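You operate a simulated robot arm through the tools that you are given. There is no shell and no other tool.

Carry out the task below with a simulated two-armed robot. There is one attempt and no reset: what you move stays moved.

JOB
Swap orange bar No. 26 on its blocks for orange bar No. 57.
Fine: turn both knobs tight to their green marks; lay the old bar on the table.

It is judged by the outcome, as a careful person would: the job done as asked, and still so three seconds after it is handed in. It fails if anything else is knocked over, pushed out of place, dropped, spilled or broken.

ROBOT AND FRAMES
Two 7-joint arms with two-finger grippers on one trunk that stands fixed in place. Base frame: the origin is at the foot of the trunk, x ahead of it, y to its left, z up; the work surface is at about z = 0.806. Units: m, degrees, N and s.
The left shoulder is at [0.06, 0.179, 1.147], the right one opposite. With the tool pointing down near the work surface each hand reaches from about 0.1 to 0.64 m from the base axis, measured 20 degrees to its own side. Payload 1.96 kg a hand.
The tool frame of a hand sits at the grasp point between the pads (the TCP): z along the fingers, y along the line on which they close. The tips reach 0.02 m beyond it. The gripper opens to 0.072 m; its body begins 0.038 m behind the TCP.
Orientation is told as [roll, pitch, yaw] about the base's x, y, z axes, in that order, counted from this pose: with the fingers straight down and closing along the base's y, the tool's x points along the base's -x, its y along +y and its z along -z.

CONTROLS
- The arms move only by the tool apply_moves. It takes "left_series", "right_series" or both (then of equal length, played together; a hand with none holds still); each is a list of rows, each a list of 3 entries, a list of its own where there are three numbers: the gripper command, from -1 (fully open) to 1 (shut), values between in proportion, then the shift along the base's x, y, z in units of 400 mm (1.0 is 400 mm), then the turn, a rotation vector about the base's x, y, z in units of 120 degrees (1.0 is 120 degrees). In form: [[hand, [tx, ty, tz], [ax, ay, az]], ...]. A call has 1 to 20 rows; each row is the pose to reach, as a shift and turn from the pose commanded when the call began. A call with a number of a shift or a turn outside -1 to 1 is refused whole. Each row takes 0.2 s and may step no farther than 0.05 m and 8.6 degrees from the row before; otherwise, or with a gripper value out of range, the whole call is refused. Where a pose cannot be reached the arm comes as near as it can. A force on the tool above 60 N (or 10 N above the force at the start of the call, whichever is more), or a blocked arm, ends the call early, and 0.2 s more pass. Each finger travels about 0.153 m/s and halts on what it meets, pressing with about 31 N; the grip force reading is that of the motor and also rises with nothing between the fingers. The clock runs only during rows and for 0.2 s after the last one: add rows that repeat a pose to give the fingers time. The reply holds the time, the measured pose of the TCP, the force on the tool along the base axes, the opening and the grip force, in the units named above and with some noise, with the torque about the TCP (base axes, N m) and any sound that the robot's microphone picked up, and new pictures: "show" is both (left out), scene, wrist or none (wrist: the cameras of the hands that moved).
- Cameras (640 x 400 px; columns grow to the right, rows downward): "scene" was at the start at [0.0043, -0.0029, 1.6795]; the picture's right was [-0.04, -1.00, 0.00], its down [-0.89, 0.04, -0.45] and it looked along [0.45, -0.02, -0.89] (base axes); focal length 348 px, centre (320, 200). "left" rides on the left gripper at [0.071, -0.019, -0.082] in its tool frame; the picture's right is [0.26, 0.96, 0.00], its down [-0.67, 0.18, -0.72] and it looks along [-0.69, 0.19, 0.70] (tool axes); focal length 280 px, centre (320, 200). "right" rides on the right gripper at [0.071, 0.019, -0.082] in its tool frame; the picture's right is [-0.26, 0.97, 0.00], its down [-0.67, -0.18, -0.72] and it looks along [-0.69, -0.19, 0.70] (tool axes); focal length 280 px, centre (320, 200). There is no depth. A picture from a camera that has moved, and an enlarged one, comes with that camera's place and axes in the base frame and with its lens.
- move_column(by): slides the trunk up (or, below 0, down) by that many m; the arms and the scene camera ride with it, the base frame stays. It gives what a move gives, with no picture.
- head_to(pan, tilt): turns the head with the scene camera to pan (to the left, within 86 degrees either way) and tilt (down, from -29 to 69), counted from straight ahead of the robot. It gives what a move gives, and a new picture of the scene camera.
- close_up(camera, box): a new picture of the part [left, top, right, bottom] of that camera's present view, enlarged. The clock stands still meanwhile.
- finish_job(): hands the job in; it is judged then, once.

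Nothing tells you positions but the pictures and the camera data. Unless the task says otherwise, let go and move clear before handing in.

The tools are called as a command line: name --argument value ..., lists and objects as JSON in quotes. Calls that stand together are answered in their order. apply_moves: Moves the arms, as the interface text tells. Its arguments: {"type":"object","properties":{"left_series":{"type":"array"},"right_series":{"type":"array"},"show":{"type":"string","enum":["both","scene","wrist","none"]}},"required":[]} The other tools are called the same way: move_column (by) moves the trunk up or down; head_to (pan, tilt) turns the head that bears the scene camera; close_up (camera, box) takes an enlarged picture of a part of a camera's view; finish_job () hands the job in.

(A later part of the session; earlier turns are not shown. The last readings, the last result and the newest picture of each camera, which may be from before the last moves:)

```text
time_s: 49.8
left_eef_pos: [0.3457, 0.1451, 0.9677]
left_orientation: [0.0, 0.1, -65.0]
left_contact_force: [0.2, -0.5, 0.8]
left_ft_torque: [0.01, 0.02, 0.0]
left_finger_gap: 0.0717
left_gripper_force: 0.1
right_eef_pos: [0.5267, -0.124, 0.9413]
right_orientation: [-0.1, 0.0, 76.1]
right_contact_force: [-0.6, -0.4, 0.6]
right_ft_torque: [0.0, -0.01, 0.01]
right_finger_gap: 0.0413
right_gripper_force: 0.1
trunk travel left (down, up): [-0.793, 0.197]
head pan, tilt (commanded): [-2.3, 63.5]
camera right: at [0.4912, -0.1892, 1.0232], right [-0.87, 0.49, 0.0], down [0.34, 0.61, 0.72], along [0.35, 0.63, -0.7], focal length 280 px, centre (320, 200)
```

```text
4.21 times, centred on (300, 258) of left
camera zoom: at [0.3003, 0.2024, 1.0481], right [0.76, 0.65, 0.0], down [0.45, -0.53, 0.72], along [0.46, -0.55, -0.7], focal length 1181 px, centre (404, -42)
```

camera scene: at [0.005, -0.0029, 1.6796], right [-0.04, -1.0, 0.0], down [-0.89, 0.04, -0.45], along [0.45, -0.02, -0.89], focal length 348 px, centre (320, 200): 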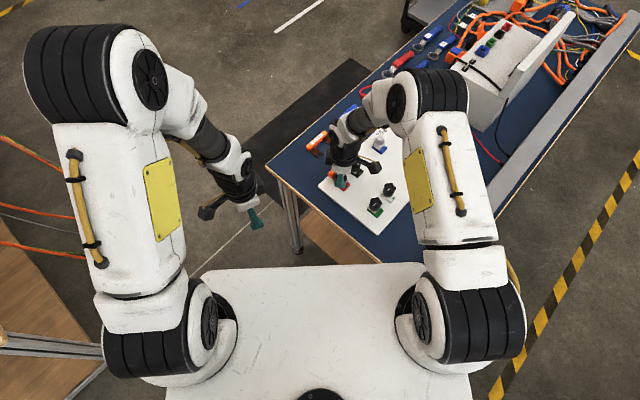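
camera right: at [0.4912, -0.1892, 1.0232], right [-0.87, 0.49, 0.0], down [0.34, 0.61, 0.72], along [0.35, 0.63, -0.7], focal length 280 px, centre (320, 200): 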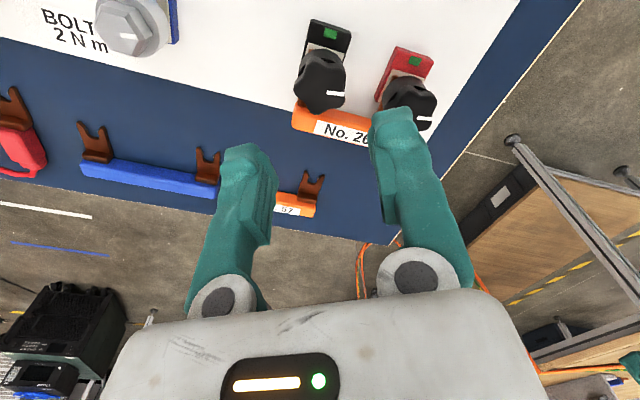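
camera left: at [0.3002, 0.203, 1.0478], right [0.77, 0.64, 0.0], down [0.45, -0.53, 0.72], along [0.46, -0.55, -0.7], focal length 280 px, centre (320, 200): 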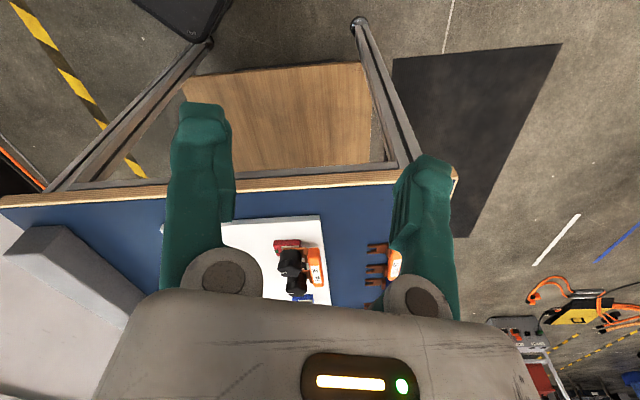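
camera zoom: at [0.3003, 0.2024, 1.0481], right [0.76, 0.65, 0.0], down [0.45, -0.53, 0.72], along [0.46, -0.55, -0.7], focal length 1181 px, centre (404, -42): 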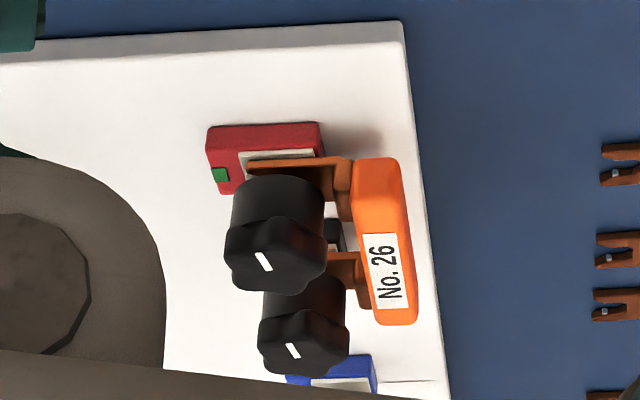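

Both knobs are now equally open with their pointers parallel. Next I'll bring the right hand above the centre of bar 26, with its closing axis across the bar.

apply_moves --right_series '[[-0.1, [0, 0.01, 0.02], [0, 0, -0.06]], [0, [0, 0.02, 0.02], [0, 0, -0.13]], [0.1, [0, 0.03, 0.02], [0, 0, -0.2]], [0.167, [0, 0.04, 0.02], [0, 0, -0.27]], [0.167, [0, 0.05, 0.02], [0, 0, -0.34]], [0.167, [0, 0.06, 0.02], [0, 0, -0.41]], [0.167, [0, 0.07, 0.02], [0, 0, -0.48]], [0.167, [0.002, 0.08, 0.02], [0, 0, -0.55]], [0.167, [0.004, 0.09, 0.02], [0, 0, -0.62]], [0.167, [0.0055, 0.1, 0.02], [0, 0, -0.69]], [0.167, [0.0055, 0.112, 0.02], [0, 0, -0.76]], [0.167, [0.0055, 0.112, 0.02], [0, 0, -0.83]], [0.167, [0.0055, 0.112, 0.02], [0, 0, -0.9]], [0.167, [0.0055, 0.112, 0.02], [0, 0, -0.96]], [0.167, [0.0055, 0.112, 0.02], [0, 0, -1.0]], [0.167, [0.0055, 0.112, 0.02], [0, 0, -1.0]]]' --show "wrist"

close_up --camera "right" --box '[220, 20, 420, 160]'

close_up --camera "left" --box '[240, 210, 360, 305]'

```text
time_s: 53.2
left_eef_pos: [0.3467, 0.1463, 0.9673]
left_orientation: [-0.1, -0.1, -65.0]
left_contact_force: [-0.3, -0.5, -0.2]
left_ft_torque: [0.0, -0.01, 0.03]
left_finger_gap: 0.0721
left_gripper_force: 0.1
right_eef_pos: [0.5311, -0.0786, 0.949]
right_orientation: [-0.2, 0.0, -43.9]
right_contact_force: [0.5, 0.3, 0.5]
right_ft_torque: [0.02, 0.0, 0.0]
right_finger_gap: 0.0303
right_gripper_force: 0.0
trunk travel left (down, up): [-0.793, 0.197]
head pan, tilt (commanded): [-2.3, 63.5]
camera right: at [0.492, -0.0167, 1.0317], right [0.86, 0.51, 0.0], down [0.36, -0.6, 0.72], along [0.37, -0.61, -0.7], focal length 280 px, centre (320, 200)
```

right: 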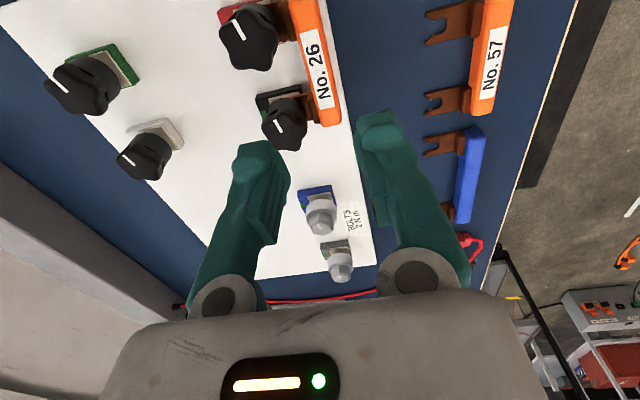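

```text
2.86 times, centred on (320, 90) of right
camera zoom: at [0.492, -0.0167, 1.0317], right [0.86, 0.51, 0.0], down [0.36, -0.6, 0.72], along [0.37, -0.61, -0.7], focal length 801 px, centre (320, 514)
```

zoom: 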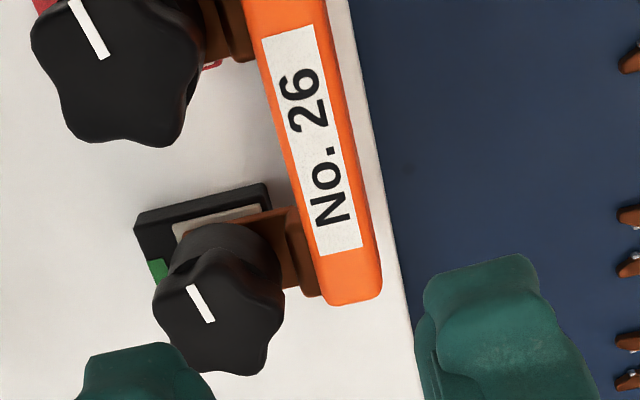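

```text
4.21 times, centred on (300, 258) of left
camera zoom: at [0.2998, 0.2025, 1.0483], right [0.76, 0.65, 0.0], down [0.45, -0.53, 0.72], along [0.46, -0.55, -0.7], focal length 1181 px, centre (404, -42)
```

zoom: 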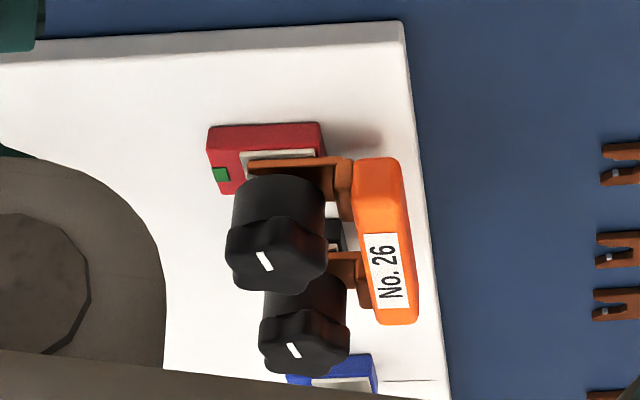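

The hand is centred over the bar and midway between the knobs. I'll lower so the fingertips reach about 10 mm below the bar's top, with one finger passing between the knobs.

apply_moves --right_series '[[0.167, [0, 0, -0.1], [0, 0, -0.007]], [0.167, [0, 0, -0.17], [0, 0, -0.007]], [0.167, [0, 0, -0.21], [0, 0, -0.007]], [0.167, [0, 0, -0.235], [0, 0, -0.007]], [0.167, [0, 0, -0.235], [0, 0, -0.007]]]' --show "wrist"

close_up --camera "right" --box '[210, 60, 430, 220]'

close_up --camera "left" --box '[240, 210, 360, 305]'

close_up --camera "scene" --box '[315, 140, 385, 195]'

```text
time_s: 54.4
left_eef_pos: [0.3471, 0.1447, 0.9676]
left_orientation: [-0.1, 0.0, -65.1]
left_contact_force: [-0.6, -0.4, 0.0]
left_ft_torque: [-0.01, 0.0, -0.02]
left_finger_gap: 0.0721
left_gripper_force: 0.2
right_eef_pos: [0.5292, -0.08, 0.856]
right_orientation: [-0.1, -0.1, -44.7]
right_contact_force: [0.1, -0.8, 0.8]
right_ft_torque: [0.03, 0.01, 0.02]
right_finger_gap: 0.03
right_gripper_force: 0.1
trunk travel left (down, up): [-0.793, 0.197]
head pan, tilt (commanded): [-2.3, 63.5]
camera right: at [0.4929, -0.0165, 0.9375], right [0.87, 0.5, 0.0], down [0.35, -0.6, 0.72], along [0.36, -0.62, -0.7], focal length 280 px, centre (320, 200)
```

right: 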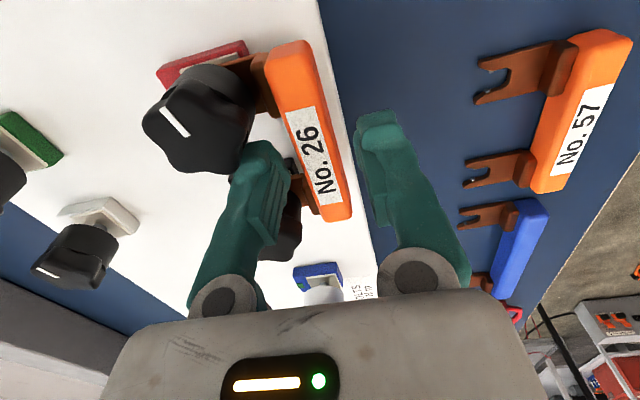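

```text
2.50 times, centred on (320, 140) of right
camera zoom: at [0.4929, -0.0165, 0.9375], right [0.87, 0.5, 0.0], down [0.35, -0.6, 0.72], along [0.36, -0.62, -0.7], focal length 701 px, centre (320, 350)
```

zoom: 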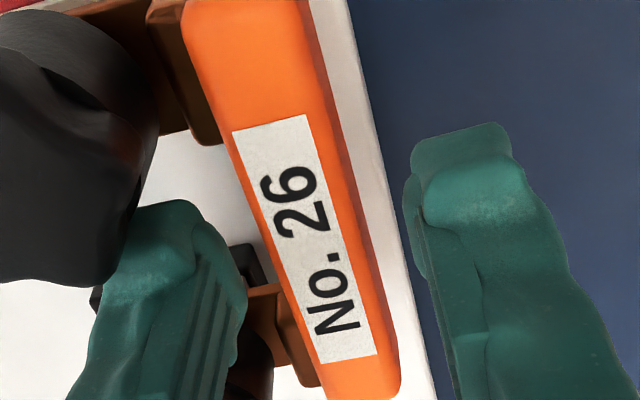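

```text
4.21 times, centred on (300, 258) of left
camera zoom: at [0.2996, 0.2025, 1.0484], right [0.76, 0.65, 0.0], down [0.45, -0.53, 0.72], along [0.46, -0.55, -0.7], focal length 1181 px, centre (404, -42)
```

zoom: 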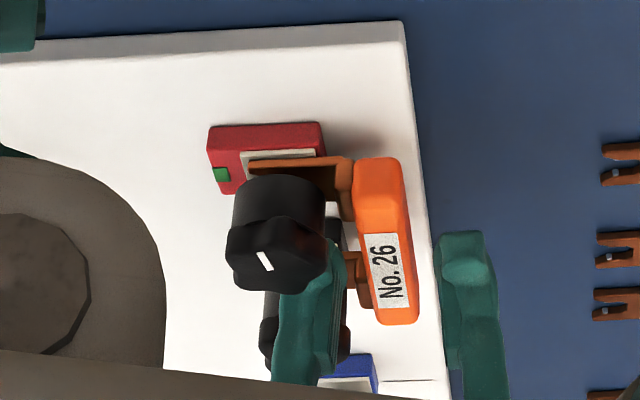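

```text
7.27 times, centred on (350, 168) of scene
camera zoom: at [0.004, -0.0028, 1.6795], right [-0.04, -1.0, 0.0], down [-0.89, 0.04, -0.45], along [0.45, -0.02, -0.89], focal length 2528 px, centre (102, 436)
```

zoom: 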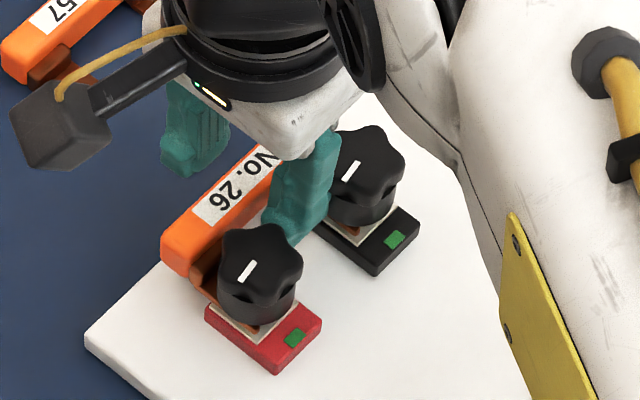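

The inner finger sits between the knobs without touching them. I'll go 2.5 mm lower, nudge towards the bar's centre line, and close on the bar.

apply_moves --right_series '[[0.167, [-0.0018, -0.0018, -0.0063], [0, 0, 0]], [0.167, [-0.0018, -0.0018, -0.0063], [0, 0, 0]], [0.5, [-0.0018, -0.0018, -0.0063], [0, 0, 0]], [1, [-0.0018, -0.0018, -0.0063], [0, 0, 0]], [1, [-0.0018, -0.0018, -0.0063], [0, 0, 0]]]' --show "wrist"

close_up --camera "right" --box '[210, 60, 430, 220]'

close_up --camera "left" --box '[240, 210, 360, 305]'

```text
time_s: 55.6
left_eef_pos: [0.3474, 0.1459, 0.9674]
left_orientation: [0.0, 0.0, -65.1]
left_contact_force: [-0.5, 0.9, 0.1]
left_ft_torque: [0.0, 0.0, 0.01]
left_finger_gap: 0.0722
left_gripper_force: 0.1
right_eef_pos: [0.528, -0.0809, 0.853]
right_orientation: [-0.1, 0.0, -44.7]
right_contact_force: [0.7, 1.8, -1.5]
right_ft_torque: [0.0, -0.05, -0.06]
right_finger_gap: 0.0151
right_gripper_force: 30.4
trunk travel left (down, up): [-0.793, 0.197]
head pan, tilt (commanded): [-2.3, 63.5]
camera right: at [0.4925, -0.0169, 0.9349], right [0.87, 0.5, 0.0], down [0.35, -0.6, 0.72], along [0.36, -0.62, -0.7], focal length 280 px, centre (320, 200)
```

right: 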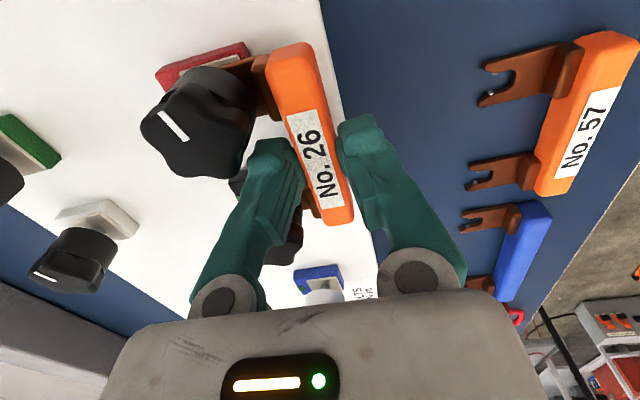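

```text
2.50 times, centred on (320, 140) of right
camera zoom: at [0.4925, -0.0169, 0.9349], right [0.87, 0.5, 0.0], down [0.35, -0.6, 0.72], along [0.36, -0.62, -0.7], focal length 701 px, centre (320, 350)
```

zoom: 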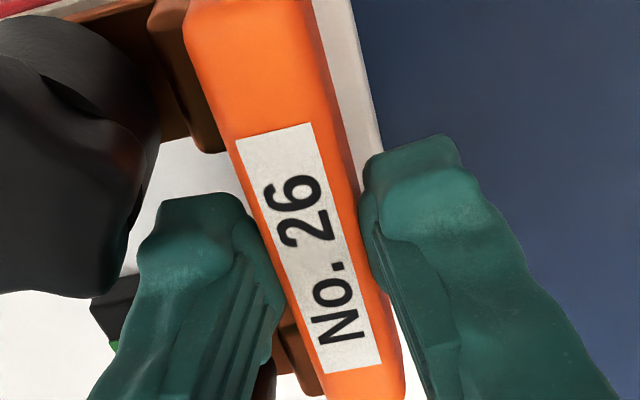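

```text
4.21 times, centred on (300, 258) of left
camera zoom: at [0.3, 0.2027, 1.0481], right [0.76, 0.65, 0.0], down [0.45, -0.53, 0.72], along [0.46, -0.55, -0.7], focal length 1181 px, centre (404, -42)
```

zoom: 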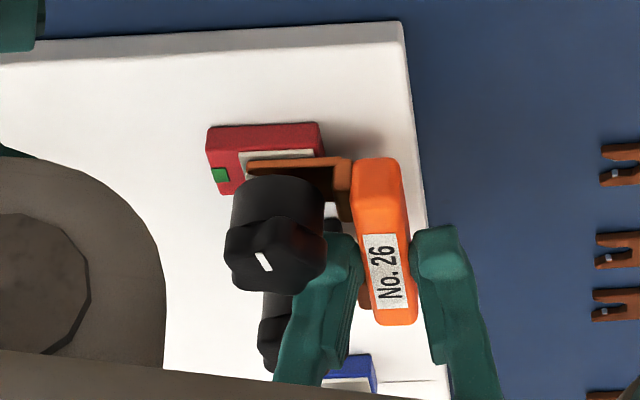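

Bar 26 is held with a 15.1 mm gap and little force. I'll pull it gently outwards, away from the blocks, in small steps.

apply_moves --right_series '[[1, [0.0035, 0.0036, 0], [0, 0, 0]], [1, [0.007, 0.0071, 0], [0, 0, 0]], [1, [0.0105, 0.0107, 0], [0, 0, 0]], [1, [0.0141, 0.0142, 0], [0, 0, 0]]]' --show "wrist"

close_up --camera "right" --box '[130, 20, 370, 180]'

close_up --camera "left" --box '[240, 210, 360, 305]'

```text
time_s: 56.6
left_eef_pos: [0.3462, 0.1447, 0.9676]
left_orientation: [0.0, 0.0, -65.0]
left_contact_force: [0.3, 0.6, -0.3]
left_ft_torque: [-0.01, -0.02, -0.03]
left_finger_gap: 0.072
left_gripper_force: 0.1
right_eef_pos: [0.5352, -0.0755, 0.8543]
right_orientation: [-0.1, 0.0, -44.6]
right_contact_force: [-0.8, -0.9, 0.2]
right_ft_torque: [-0.02, 0.01, -0.01]
right_finger_gap: 0.0154
right_gripper_force: 30.8
trunk travel left (down, up): [-0.793, 0.197]
head pan, tilt (commanded): [-2.3, 63.5]
camera right: at [0.4975, -0.0115, 0.9359], right [0.87, 0.5, 0.0], down [0.35, -0.6, 0.72], along [0.36, -0.62, -0.7], focal length 280 px, centre (320, 200)
```

right: 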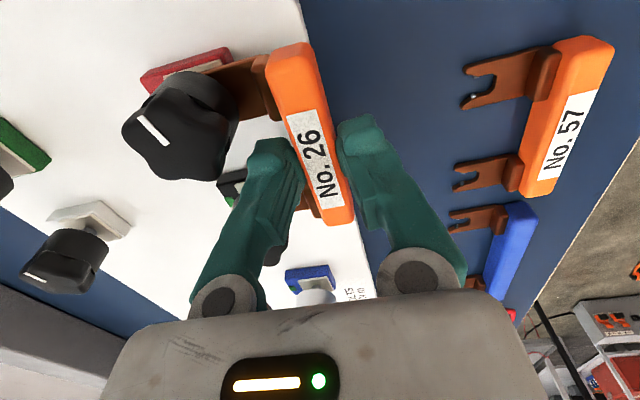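

```text
2.50 times, centred on (250, 100) of right
camera zoom: at [0.4975, -0.0115, 0.9359], right [0.87, 0.5, 0.0], down [0.35, -0.6, 0.72], along [0.36, -0.62, -0.7], focal length 701 px, centre (495, 450)
```

zoom: 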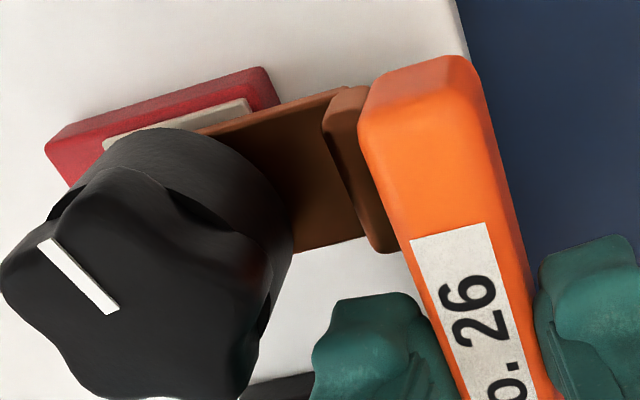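

```text
4.21 times, centred on (300, 258) of left
camera zoom: at [0.2995, 0.2022, 1.0485], right [0.76, 0.65, 0.0], down [0.45, -0.53, 0.72], along [0.46, -0.55, -0.7], focal length 1181 px, centre (404, -42)
```

zoom: 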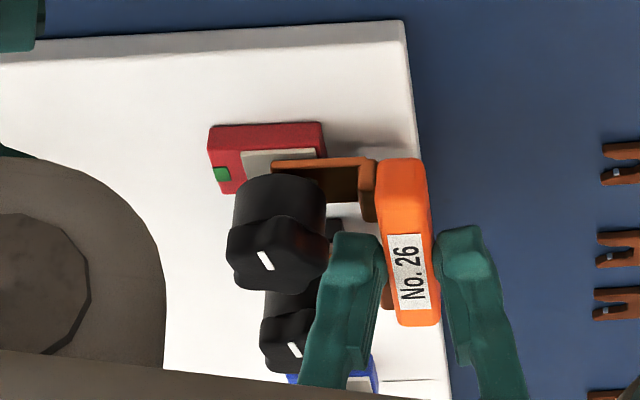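

The bar slides out freely, 8 mm so far with no resistance. I'll keep pulling until the forks clear the knobs, then lift.

apply_moves --right_series '[[1, [0.0092, 0.0093, 0], [0, 0, 0]], [1, [0.0185, 0.0187, 0], [0, 0, 0]], [1, [0.0277, 0.028, 0], [0, 0, 0]], [1, [0.037, 0.0373, 0], [0, 0, 0]], [1, [0.0462, 0.0467, 0], [0, 0, 0]], [1, [0.0555, 0.056, 0], [0, 0, 0]], [1, [0.0647, 0.0653, 0], [0, 0, 0]], [1, [0.074, 0.0747, 0], [0, 0, 0]], [1, [0.074, 0.0747, 0], [0, 0, 0]]]' --show "wrist"

close_up --camera "right" --box '[130, 20, 370, 180]'

close_up --camera "left" --box '[240, 210, 360, 305]'

close_up --camera "scene" --box '[305, 120, 395, 195]'

```text
time_s: 58.6
left_eef_pos: [0.3467, 0.1444, 0.9668]
left_orientation: [0.0, 0.1, -65.0]
left_contact_force: [0.1, 0.1, 0.2]
left_ft_torque: [-0.02, 0.0, -0.03]
left_finger_gap: 0.0719
left_gripper_force: 0.0
right_eef_pos: [0.5655, -0.0447, 0.8523]
right_orientation: [-0.1, 0.0, -44.8]
right_contact_force: [0.0, 0.6, 0.6]
right_ft_torque: [0.0, -0.03, 0.0]
right_finger_gap: 0.015
right_gripper_force: 31.0
trunk travel left (down, up): [-0.793, 0.197]
head pan, tilt (commanded): [-2.3, 63.5]
camera right: at [0.5272, 0.0182, 0.9353], right [0.87, 0.5, 0.0], down [0.35, -0.6, 0.72], along [0.36, -0.62, -0.7], focal length 280 px, centre (320, 200)
```

right: 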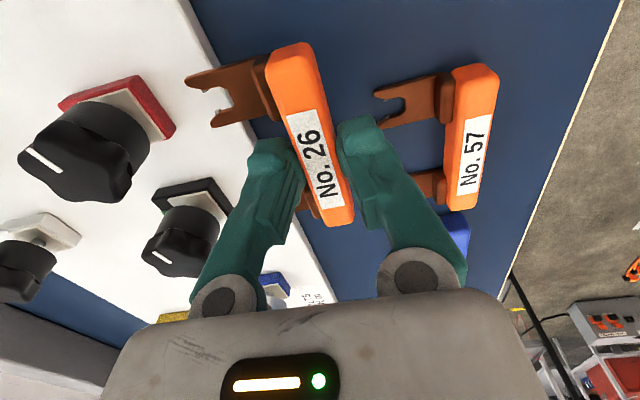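

```text
2.50 times, centred on (250, 100) of right
camera zoom: at [0.5272, 0.0182, 0.9353], right [0.87, 0.5, 0.0], down [0.35, -0.6, 0.72], along [0.36, -0.62, -0.7], focal length 701 px, centre (495, 450)
```

zoom: 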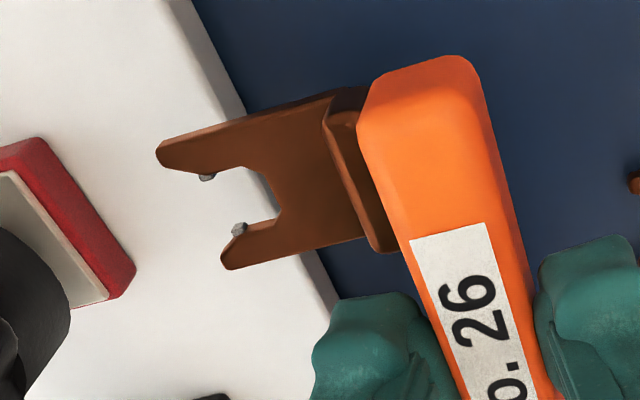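

```text
4.21 times, centred on (300, 258) of left
camera zoom: at [0.2998, 0.2025, 1.0483], right [0.76, 0.65, 0.0], down [0.45, -0.53, 0.72], along [0.46, -0.55, -0.7], focal length 1181 px, centre (404, -42)
```

zoom: 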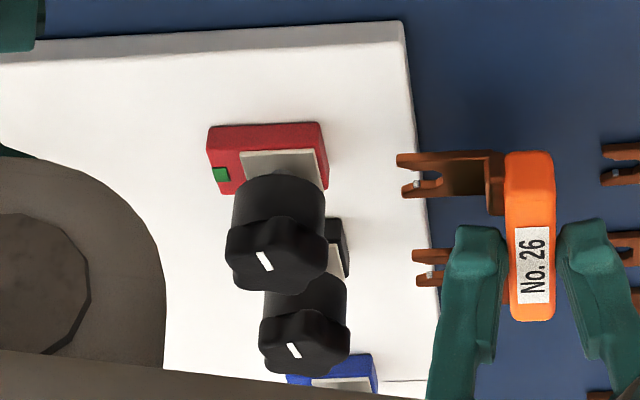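

```text
5.33 times, centred on (350, 158) of scene
camera zoom: at [0.0044, -0.0029, 1.6795], right [-0.04, -1.0, 0.0], down [-0.89, 0.04, -0.45], along [0.45, -0.02, -0.89], focal length 1854 px, centre (160, 427)
```

zoom: 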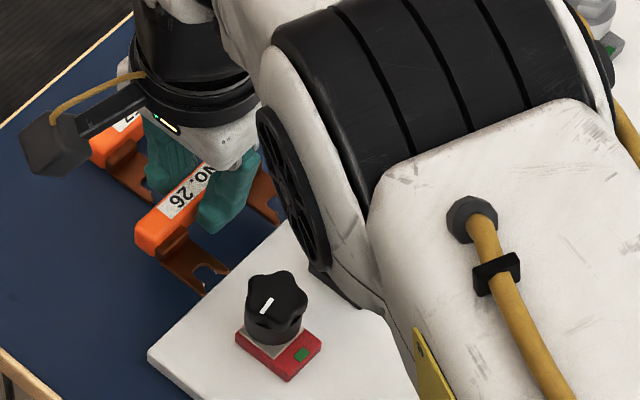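

Bar 26 is fully out of the blocks and held level. I'll raise it slightly and carry it to the free table area at the left, then look before lowering.

apply_moves --right_series '[[1, [0, 0, 0.05], [0, 0, 0]], [1, [-0.0104, 0.0366, 0.05], [0, 0, 0]], [1, [-0.0208, 0.0732, 0.05], [0, 0, 0]], [1, [-0.0311, 0.11, 0.05], [0, 0, 0]], [1, [-0.0415, 0.1465, 0.05], [0, 0, 0]], [1, [-0.0415, 0.1465, 0.05], [0, 0, 0]]]' --show "both"

close_up --camera "scene" --box '[260, 100, 400, 220]'

close_up --camera "left" --box '[260, 170, 460, 305]'

```text
time_s: 60.0
left_eef_pos: [0.3474, 0.1449, 0.9661]
left_orientation: [0.0, 0.0, -65.1]
left_contact_force: [0.3, -0.4, -0.6]
left_ft_torque: [0.0, -0.01, -0.02]
left_finger_gap: 0.0718
left_gripper_force: 0.1
right_eef_pos: [0.5471, 0.0143, 0.8715]
right_orientation: [-0.1, 0.0, -44.6]
right_contact_force: [0.0, 0.5, -0.9]
right_ft_torque: [-0.01, -0.03, 0.0]
right_finger_gap: 0.0151
right_gripper_force: 30.8
trunk travel left (down, up): [-0.793, 0.197]
head pan, tilt (commanded): [-2.3, 63.5]
camera scene: at [0.0046, -0.0032, 1.6795], right [-0.04, -1.0, 0.0], down [-0.89, 0.04, -0.45], along [0.45, -0.02, -0.89], focal length 348 px, centre (320, 200)
camera right: at [0.5103, 0.0771, 0.9549], right [0.87, 0.5, 0.0], down [0.35, -0.6, 0.72], along [0.36, -0.62, -0.7], focal length 280 px, centre (320, 200)
```

scene: 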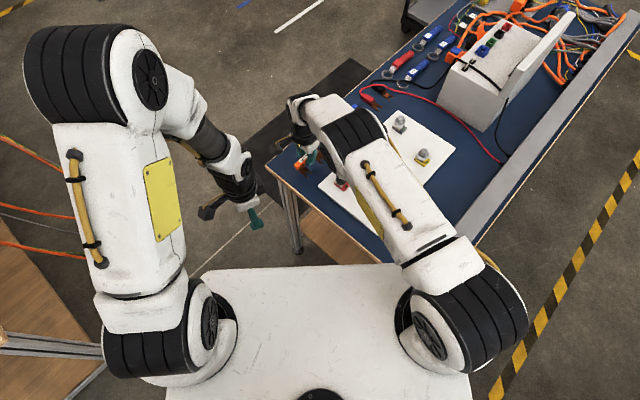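
right: 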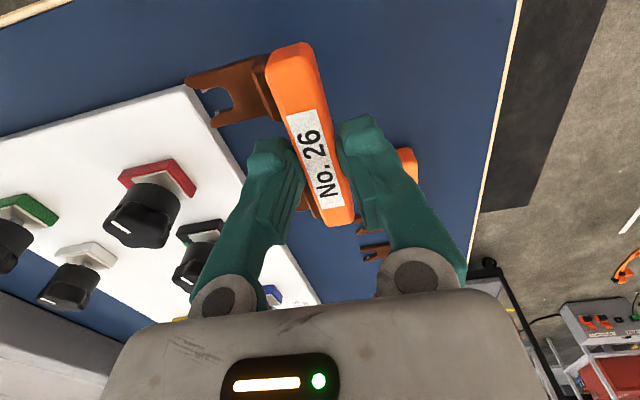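

```text
3.33 times, centred on (330, 160) of scene
camera zoom: at [0.0046, -0.0032, 1.6795], right [-0.04, -1.0, 0.0], down [-0.89, 0.04, -0.45], along [0.45, -0.02, -0.89], focal length 1158 px, centre (287, 333)
```

zoom: 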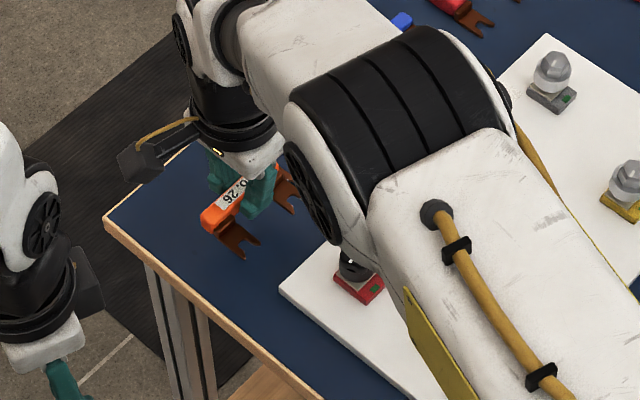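

```text
2.96 times, centred on (360, 238) of left
camera zoom: at [0.2999, 0.2023, 1.0483], right [0.76, 0.65, 0.0], down [0.45, -0.53, 0.72], along [0.46, -0.55, -0.7], focal length 831 px, centre (202, 89)
```

zoom: 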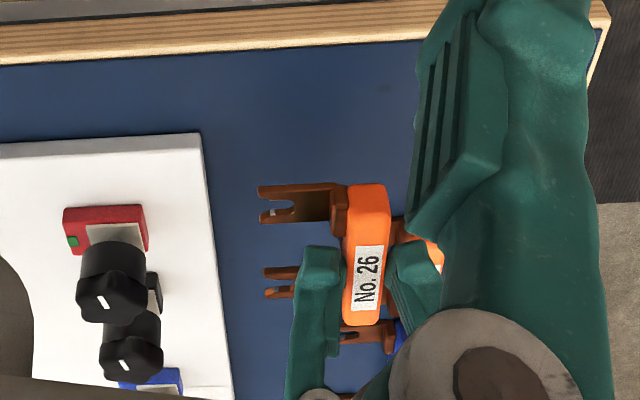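

The landing spot is clear: about 26 mm from the table edge and 7–8 mm from bar 57. I'll lower most of the way.

apply_moves --right_series '[[1, [0, 0, -0.04], [0, 0, 0]], [1, [0, 0, -0.075], [0, 0, 0]], [1, [0, 0, -0.09], [0, 0, 0]], [1, [0, 0, -0.095], [0, 0, 0]], [1, [0, 0, -0.1], [0, 0, 0]]]' --show "wrist"

close_up --camera "left" --box '[330, 210, 420, 285]'

close_up --camera "right" --box '[170, 20, 410, 240]'

```text
time_s: 61.2
left_eef_pos: [0.3469, 0.1445, 0.967]
left_orientation: [0.0, 0.0, -65.0]
left_contact_force: [0.3, 0.5, -0.3]
left_ft_torque: [0.0, 0.01, 0.02]
left_finger_gap: 0.0718
left_gripper_force: 0.1
right_eef_pos: [0.5468, 0.0138, 0.8319]
right_orientation: [-0.1, 0.1, -44.7]
right_contact_force: [-0.7, 0.3, -1.5]
right_ft_torque: [-0.01, -0.02, 0.01]
right_finger_gap: 0.0152
right_gripper_force: 31.0
trunk travel left (down, up): [-0.793, 0.197]
head pan, tilt (commanded): [-2.3, 63.5]
camera right: at [0.5107, 0.0772, 0.9147], right [0.87, 0.5, 0.0], down [0.35, -0.6, 0.72], along [0.36, -0.62, -0.7], focal length 280 px, centre (320, 200)
```

right: 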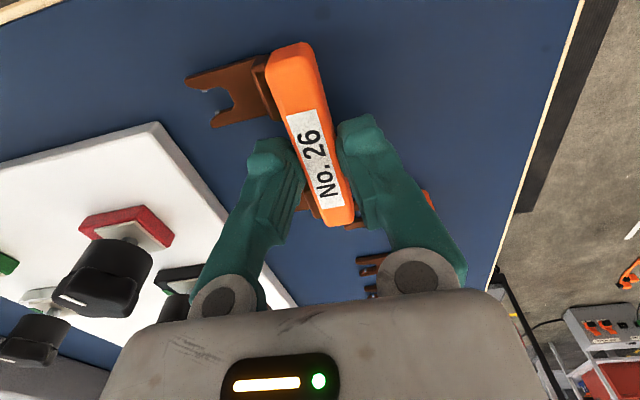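

```text
5.33 times, centred on (375, 248) of left
camera zoom: at [0.2999, 0.2025, 1.0483], right [0.76, 0.65, 0.0], down [0.45, -0.53, 0.72], along [0.46, -0.55, -0.7], focal length 1495 px, centre (27, -53)
```

zoom: 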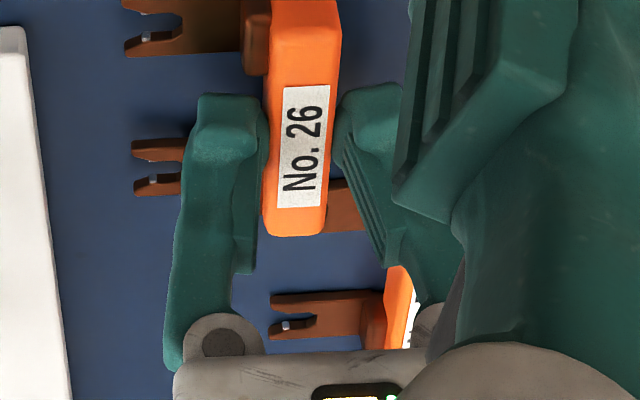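

```text
1.82 times, centred on (290, 130) of right
camera zoom: at [0.5107, 0.0772, 0.9147], right [0.87, 0.5, 0.0], down [0.35, -0.6, 0.72], along [0.36, -0.62, -0.7], focal length 510 px, centre (374, 327)
```

zoom: 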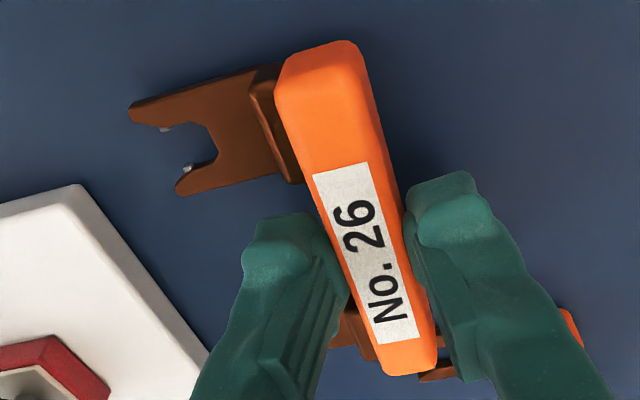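

The gap to bar 57's nearest fork is about 10 mm. I'll lower the last few millimetres slowly and watch for the table contact.

apply_moves --right_series '[[1, [0, 0, -0.0025], [0, 0, 0]], [1, [0, 0, -0.005], [0, 0, 0]], [1, [0, 0, -0.0075], [0, 0, 0]]]' --show "none"

close_up --camera "left" --box '[330, 210, 420, 285]'

```text
time_s: 62.0
left_eef_pos: [0.3472, 0.1451, 0.9676]
left_orientation: [-0.1, -0.1, -65.0]
left_contact_force: [-0.5, 0.3, -0.1]
left_ft_torque: [0.03, 0.0, 0.01]
left_finger_gap: 0.0718
left_gripper_force: 0.0
right_eef_pos: [0.5475, 0.0146, 0.8306]
right_orientation: [-0.2, 0.1, -44.7]
right_contact_force: [0.1, 0.1, 0.3]
right_ft_torque: [-0.03, 0.0, 0.04]
right_finger_gap: 0.0153
right_gripper_force: 31.1
trunk travel left (down, up): [-0.793, 0.197]
head pan, tilt (commanded): [-2.3, 63.5]
```

```text
5.33 times, centred on (375, 248) of left
camera zoom: at [0.2999, 0.2025, 1.0483], right [0.76, 0.65, 0.0], down [0.45, -0.53, 0.72], along [0.46, -0.55, -0.7], focal length 1495 px, centre (27, -53)
```

zoom: 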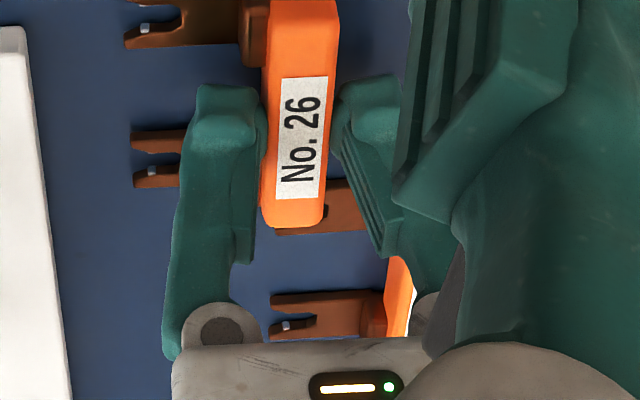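

There's no contact yet. I'll continue down in 1 mm steps.

apply_moves --right_series '[[1, [0, 0, -0.0025], [0, 0, 0]], [1, [0, 0, -0.005], [0, 0, 0]], [1, [0, 0, -0.005], [0, 0, 0]]]' --show "none"

```text
time_s: 62.8
left_eef_pos: [0.3467, 0.1455, 0.9684]
left_orientation: [0.0, 0.0, -65.0]
left_contact_force: [-0.4, 0.3, 0.0]
left_ft_torque: [-0.04, 0.0, -0.01]
left_finger_gap: 0.072
left_gripper_force: 0.1
right_eef_pos: [0.5476, 0.0144, 0.8274]
right_orientation: [0.0, 0.0, -44.7]
right_contact_force: [0.3, 0.4, 2.9]
right_ft_torque: [0.07, 0.16, -0.02]
right_finger_gap: 0.0152
right_gripper_force: 30.8
trunk travel left (down, up): [-0.793, 0.197]
head pan, tilt (commanded): [-2.3, 63.5]
```

A first contact shows at 2.9 N. I'll press half a millimetre more to confirm it's on the table.

apply_moves --right_series '[[1, [0, 0, -0.0015], [0, 0, 0]], [1, [0, 0, -0.0025], [0, 0, 0]]]' --show "none"

close_up --camera "left" --box '[330, 210, 420, 285]'

```text
time_s: 63.4
left_eef_pos: [0.3457, 0.1442, 0.9688]
left_orientation: [0.0, 0.1, -64.9]
left_contact_force: [-0.5, 0.2, 0.5]
left_ft_torque: [-0.01, 0.0, 0.0]
left_finger_gap: 0.0719
left_gripper_force: 0.0
right_eef_pos: [0.5477, 0.0143, 0.8271]
right_orientation: [0.0, -0.1, -44.7]
right_contact_force: [0.7, -0.6, 11.0]
right_ft_torque: [0.13, 0.23, 0.0]
right_finger_gap: 0.0155
right_gripper_force: 31.5
trunk travel left (down, up): [-0.793, 0.197]
head pan, tilt (commanded): [-2.3, 63.5]
```

```text
5.33 times, centred on (375, 248) of left
camera zoom: at [0.2989, 0.2024, 1.0487], right [0.76, 0.65, 0.0], down [0.45, -0.53, 0.72], along [0.46, -0.55, -0.7], focal length 1495 px, centre (27, -53)
```

zoom: 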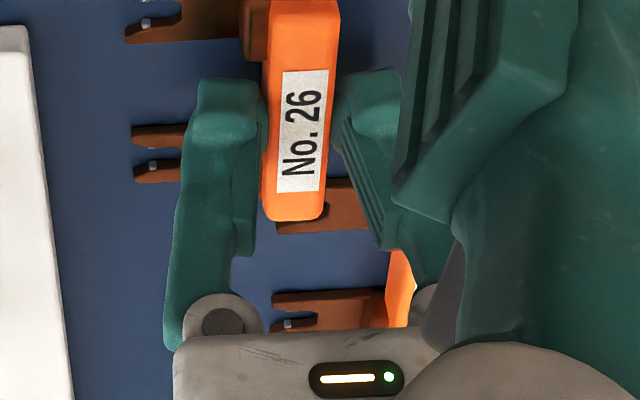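

The bar rests on the table (11 N). I'll open the fingers and lift straight up.

apply_moves --right_series '[[0.9, [0, 0, 0.002], [0, 0, 0]], [0.5, [0, 0, 0.003], [0, 0, 0]], [0.167, [0, 0, 0.003], [0, 0, 0]], [0.167, [0, 0, 0.02], [0, 0, 0]], [0.167, [0, 0, 0.06], [0, 0, 0]], [0.167, [0, 0, 0.12], [0, 0, 0]], [0.167, [0, 0, 0.2], [0, 0, 0]], [0.167, [0, 0, 0.28], [0, 0, 0]], [0.167, [0, 0, 0.28], [0, 0, 0]]]' --show "both"

close_up --camera "left" --box '[300, 190, 440, 295]'

close_up --camera "scene" --box '[270, 110, 390, 200]'

```text
time_s: 65.4
left_eef_pos: [0.347, 0.145, 0.9674]
left_orientation: [0.0, 0.0, -65.0]
left_contact_force: [-0.2, -0.6, -0.4]
left_ft_torque: [-0.02, -0.01, -0.01]
left_finger_gap: 0.0719
left_gripper_force: 0.0
right_eef_pos: [0.5482, 0.0129, 0.938]
right_orientation: [0.0, -0.1, -44.7]
right_contact_force: [0.0, 0.8, -0.3]
right_ft_torque: [-0.01, 0.0, 0.01]
right_finger_gap: 0.0301
right_gripper_force: 0.1
trunk travel left (down, up): [-0.793, 0.197]
head pan, tilt (commanded): [-2.3, 63.5]
camera scene: at [0.0049, -0.0028, 1.6795], right [-0.04, -1.0, 0.0], down [-0.89, 0.04, -0.45], along [0.45, -0.02, -0.89], focal length 348 px, centre (320, 200)
camera right: at [0.5107, 0.0766, 1.0198], right [0.87, 0.5, 0.0], down [0.35, -0.6, 0.72], along [0.36, -0.62, -0.7], focal length 280 px, centre (320, 200)
```

scene: 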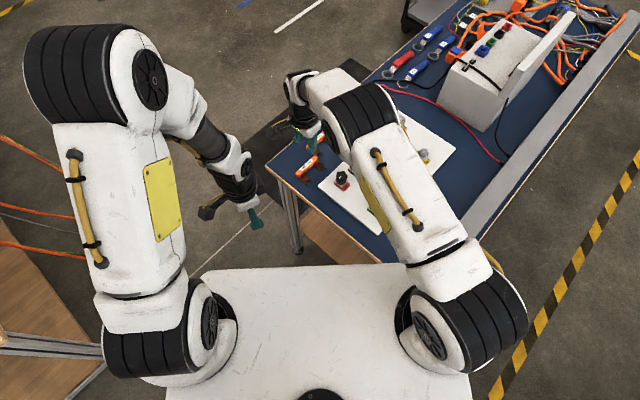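
right: 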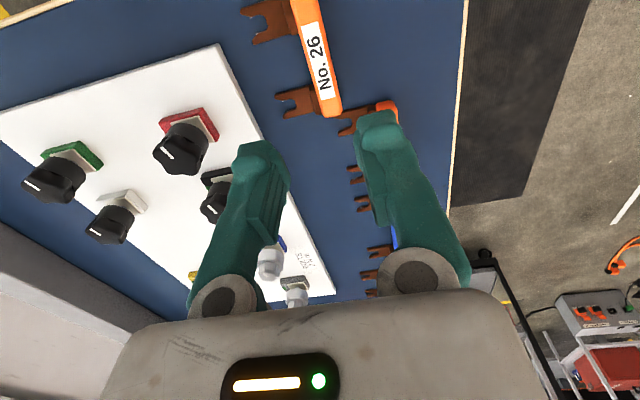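

```text
3.81 times, centred on (370, 242) of left
camera zoom: at [0.3001, 0.2025, 1.0482], right [0.76, 0.65, 0.0], down [0.45, -0.53, 0.72], along [0.46, -0.55, -0.7], focal length 1068 px, centre (130, 38)
```

zoom: 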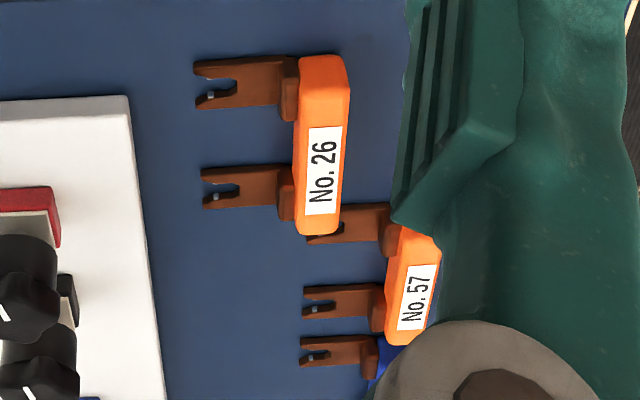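

```text
4.44 times, centred on (330, 155) of scene
camera zoom: at [0.0049, -0.0028, 1.6795], right [-0.04, -1.0, 0.0], down [-0.89, 0.04, -0.45], along [0.45, -0.02, -0.89], focal length 1545 px, centre (276, 400)
```

zoom: 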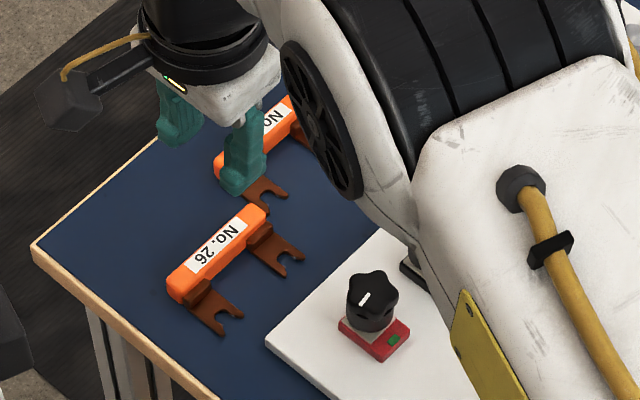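

Bar 26 now lies on the table. Next I'll move the right hand above bar 57 and check whether the arm reaches that far.

apply_moves --right_series '[[0.167, [0.044, -0.016, 0], [0, 0, 0]], [0.167, [0.088, -0.032, 0], [0, 0, 0]], [0.167, [0.131, -0.048, 0], [0, 0, 0]], [0.167, [0.175, -0.064, 0], [0, 0, 0]], [0.167, [0.219, -0.0805, 0], [0, 0, 0]], [0.167, [0.219, -0.0805, 0], [0, 0, 0]], [0.167, [0.219, -0.0805, 0], [0, 0, 0]]]' --show "both"

close_up --camera "right" --box '[220, 0, 420, 160]'

close_up --camera "left" --box '[300, 190, 440, 295]'

```text
time_s: 67.0
left_eef_pos: [0.3456, 0.1467, 0.9654]
left_orientation: [0.0, -0.1, -65.0]
left_contact_force: [0.0, 0.4, 0.4]
left_ft_torque: [0.01, -0.04, 0.0]
left_finger_gap: 0.072
left_gripper_force: 0.1
right_eef_pos: [0.589, -0.064, 0.9424]
right_orientation: [-0.1, -0.1, -44.7]
right_contact_force: [0.0, 0.6, 0.0]
right_ft_torque: [-0.04, -0.02, 0.01]
right_finger_gap: 0.0301
right_gripper_force: 0.0
right hand out of reach, approached as far as the arm can: row 2, 3, 4, 5, 6, 7
trunk travel left (down, up): [-0.793, 0.197]
head pan, tilt (commanded): [-2.3, 63.5]
camera scene: at [0.004, -0.0007, 1.6795], right [-0.04, -1.0, 0.0], down [-0.89, 0.04, -0.45], along [0.45, -0.02, -0.89], focal length 348 px, centre (320, 200)
camera right: at [0.552, -0.0007, 1.0244], right [0.86, 0.5, 0.0], down [0.35, -0.6, 0.72], along [0.36, -0.62, -0.7], focal length 280 px, centre (320, 200)
```

scene: 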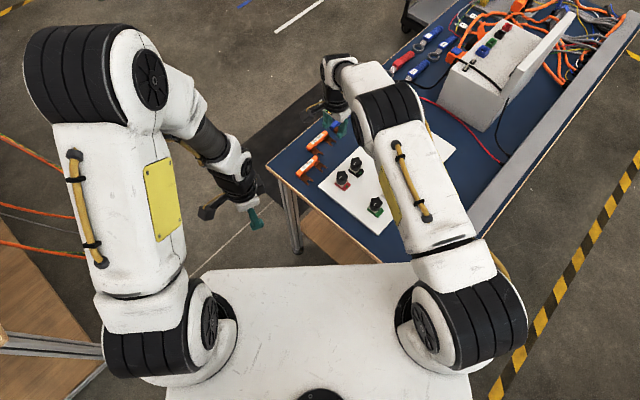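
right: 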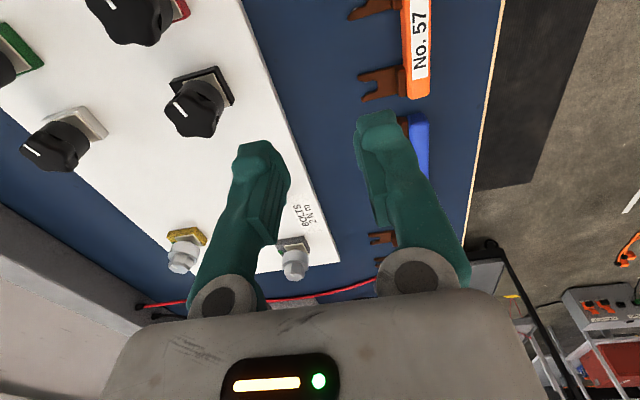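

```text
2.50 times, centred on (320, 80) of right
camera zoom: at [0.552, -0.0007, 1.0244], right [0.86, 0.5, 0.0], down [0.35, -0.6, 0.72], along [0.36, -0.62, -0.7], focal length 701 px, centre (320, 500)
```

zoom: 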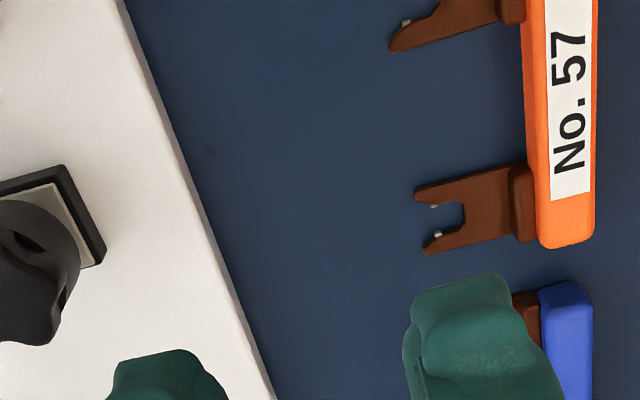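

```text
3.81 times, centred on (370, 242) of left
camera zoom: at [0.2995, 0.2039, 1.0481], right [0.76, 0.65, 0.0], down [0.45, -0.53, 0.72], along [0.46, -0.55, -0.7], focal length 1068 px, centre (130, 38)
```

zoom: 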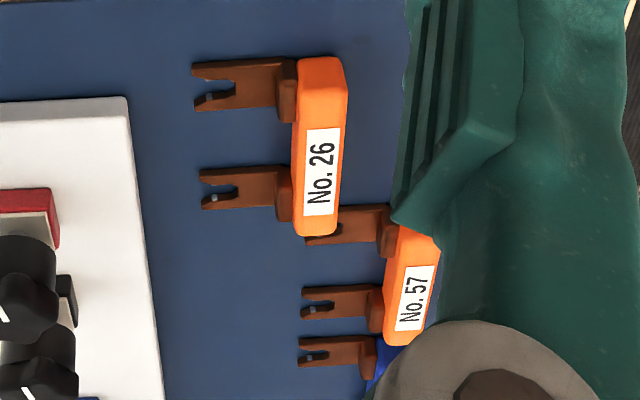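

The arm stops at about 0.54 m from its shoulder, so the right hand can't reach bar 57 with its fingers straight down. The left hand can, if it leans about 18 degrees along the bar, so I'll retract the right hand to its start area first.

apply_moves --right_series '[[0.167, [-0.04, -0.06, 0.05], [0, 0, 0.03]], [0.167, [-0.08, -0.13, 0.1], [0, 0, 0.07]], [0.167, [-0.12, -0.2, 0.15], [0, 0, 0.11]], [0.0, [-0.17, -0.28, 0.2], [0, 0, 0.16]], [0.0, [-0.22, -0.36, 0.25], [0, 0, 0.21]], [0.0, [-0.27, -0.44, 0.3], [0, 0, 0.26]], [0.0, [-0.32, -0.52, 0.35], [0, 0, 0.31]], [-0.22, [-0.38, -0.6, 0.4], [0, 0, 0.36]], [-0.22, [-0.43, -0.68, 0.43], [0, 0, 0.3725]], [-0.22, [-0.45, -0.72, 0.45], [0, 0, 0.3725]], [-0.22, [-0.45, -0.72, 0.45], [0, 0, 0.3725]]]' --show "both"

```text
time_s: 69.4
left_eef_pos: [0.348, 0.1458, 0.9682]
left_orientation: [0.0, 0.0, -65.0]
left_contact_force: [0.1, -0.8, -0.4]
left_ft_torque: [-0.05, 0.0, 0.0]
left_finger_gap: 0.0718
left_gripper_force: 0.0
right_eef_pos: [0.4064, -0.352, 1.1215]
right_orientation: [-0.2, 0.0, 0.0]
right_contact_force: [-0.7, 0.0, -0.3]
right_ft_torque: [-0.02, 0.01, 0.01]
right_finger_gap: 0.0434
right_gripper_force: 0.1
trunk travel left (down, up): [-0.793, 0.197]
head pan, tilt (commanded): [-2.3, 63.5]
camera scene: at [0.0044, -0.0027, 1.6795], right [-0.04, -1.0, 0.0], down [-0.89, 0.04, -0.45], along [0.45, -0.02, -0.89], focal length 348 px, centre (320, 200)
camera right: at [0.3366, -0.3329, 1.2032], right [0.26, 0.97, 0.0], down [0.67, -0.18, 0.72], along [0.69, -0.19, -0.7], focal length 280 px, centre (320, 200)
```

scene: 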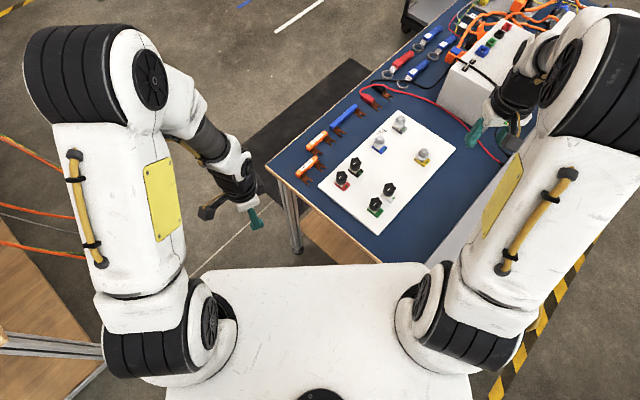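
right: 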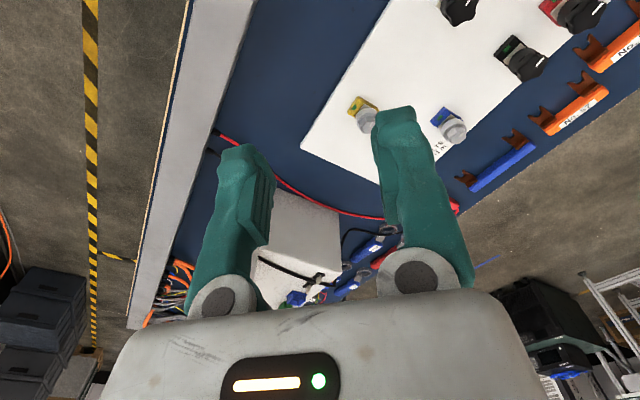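

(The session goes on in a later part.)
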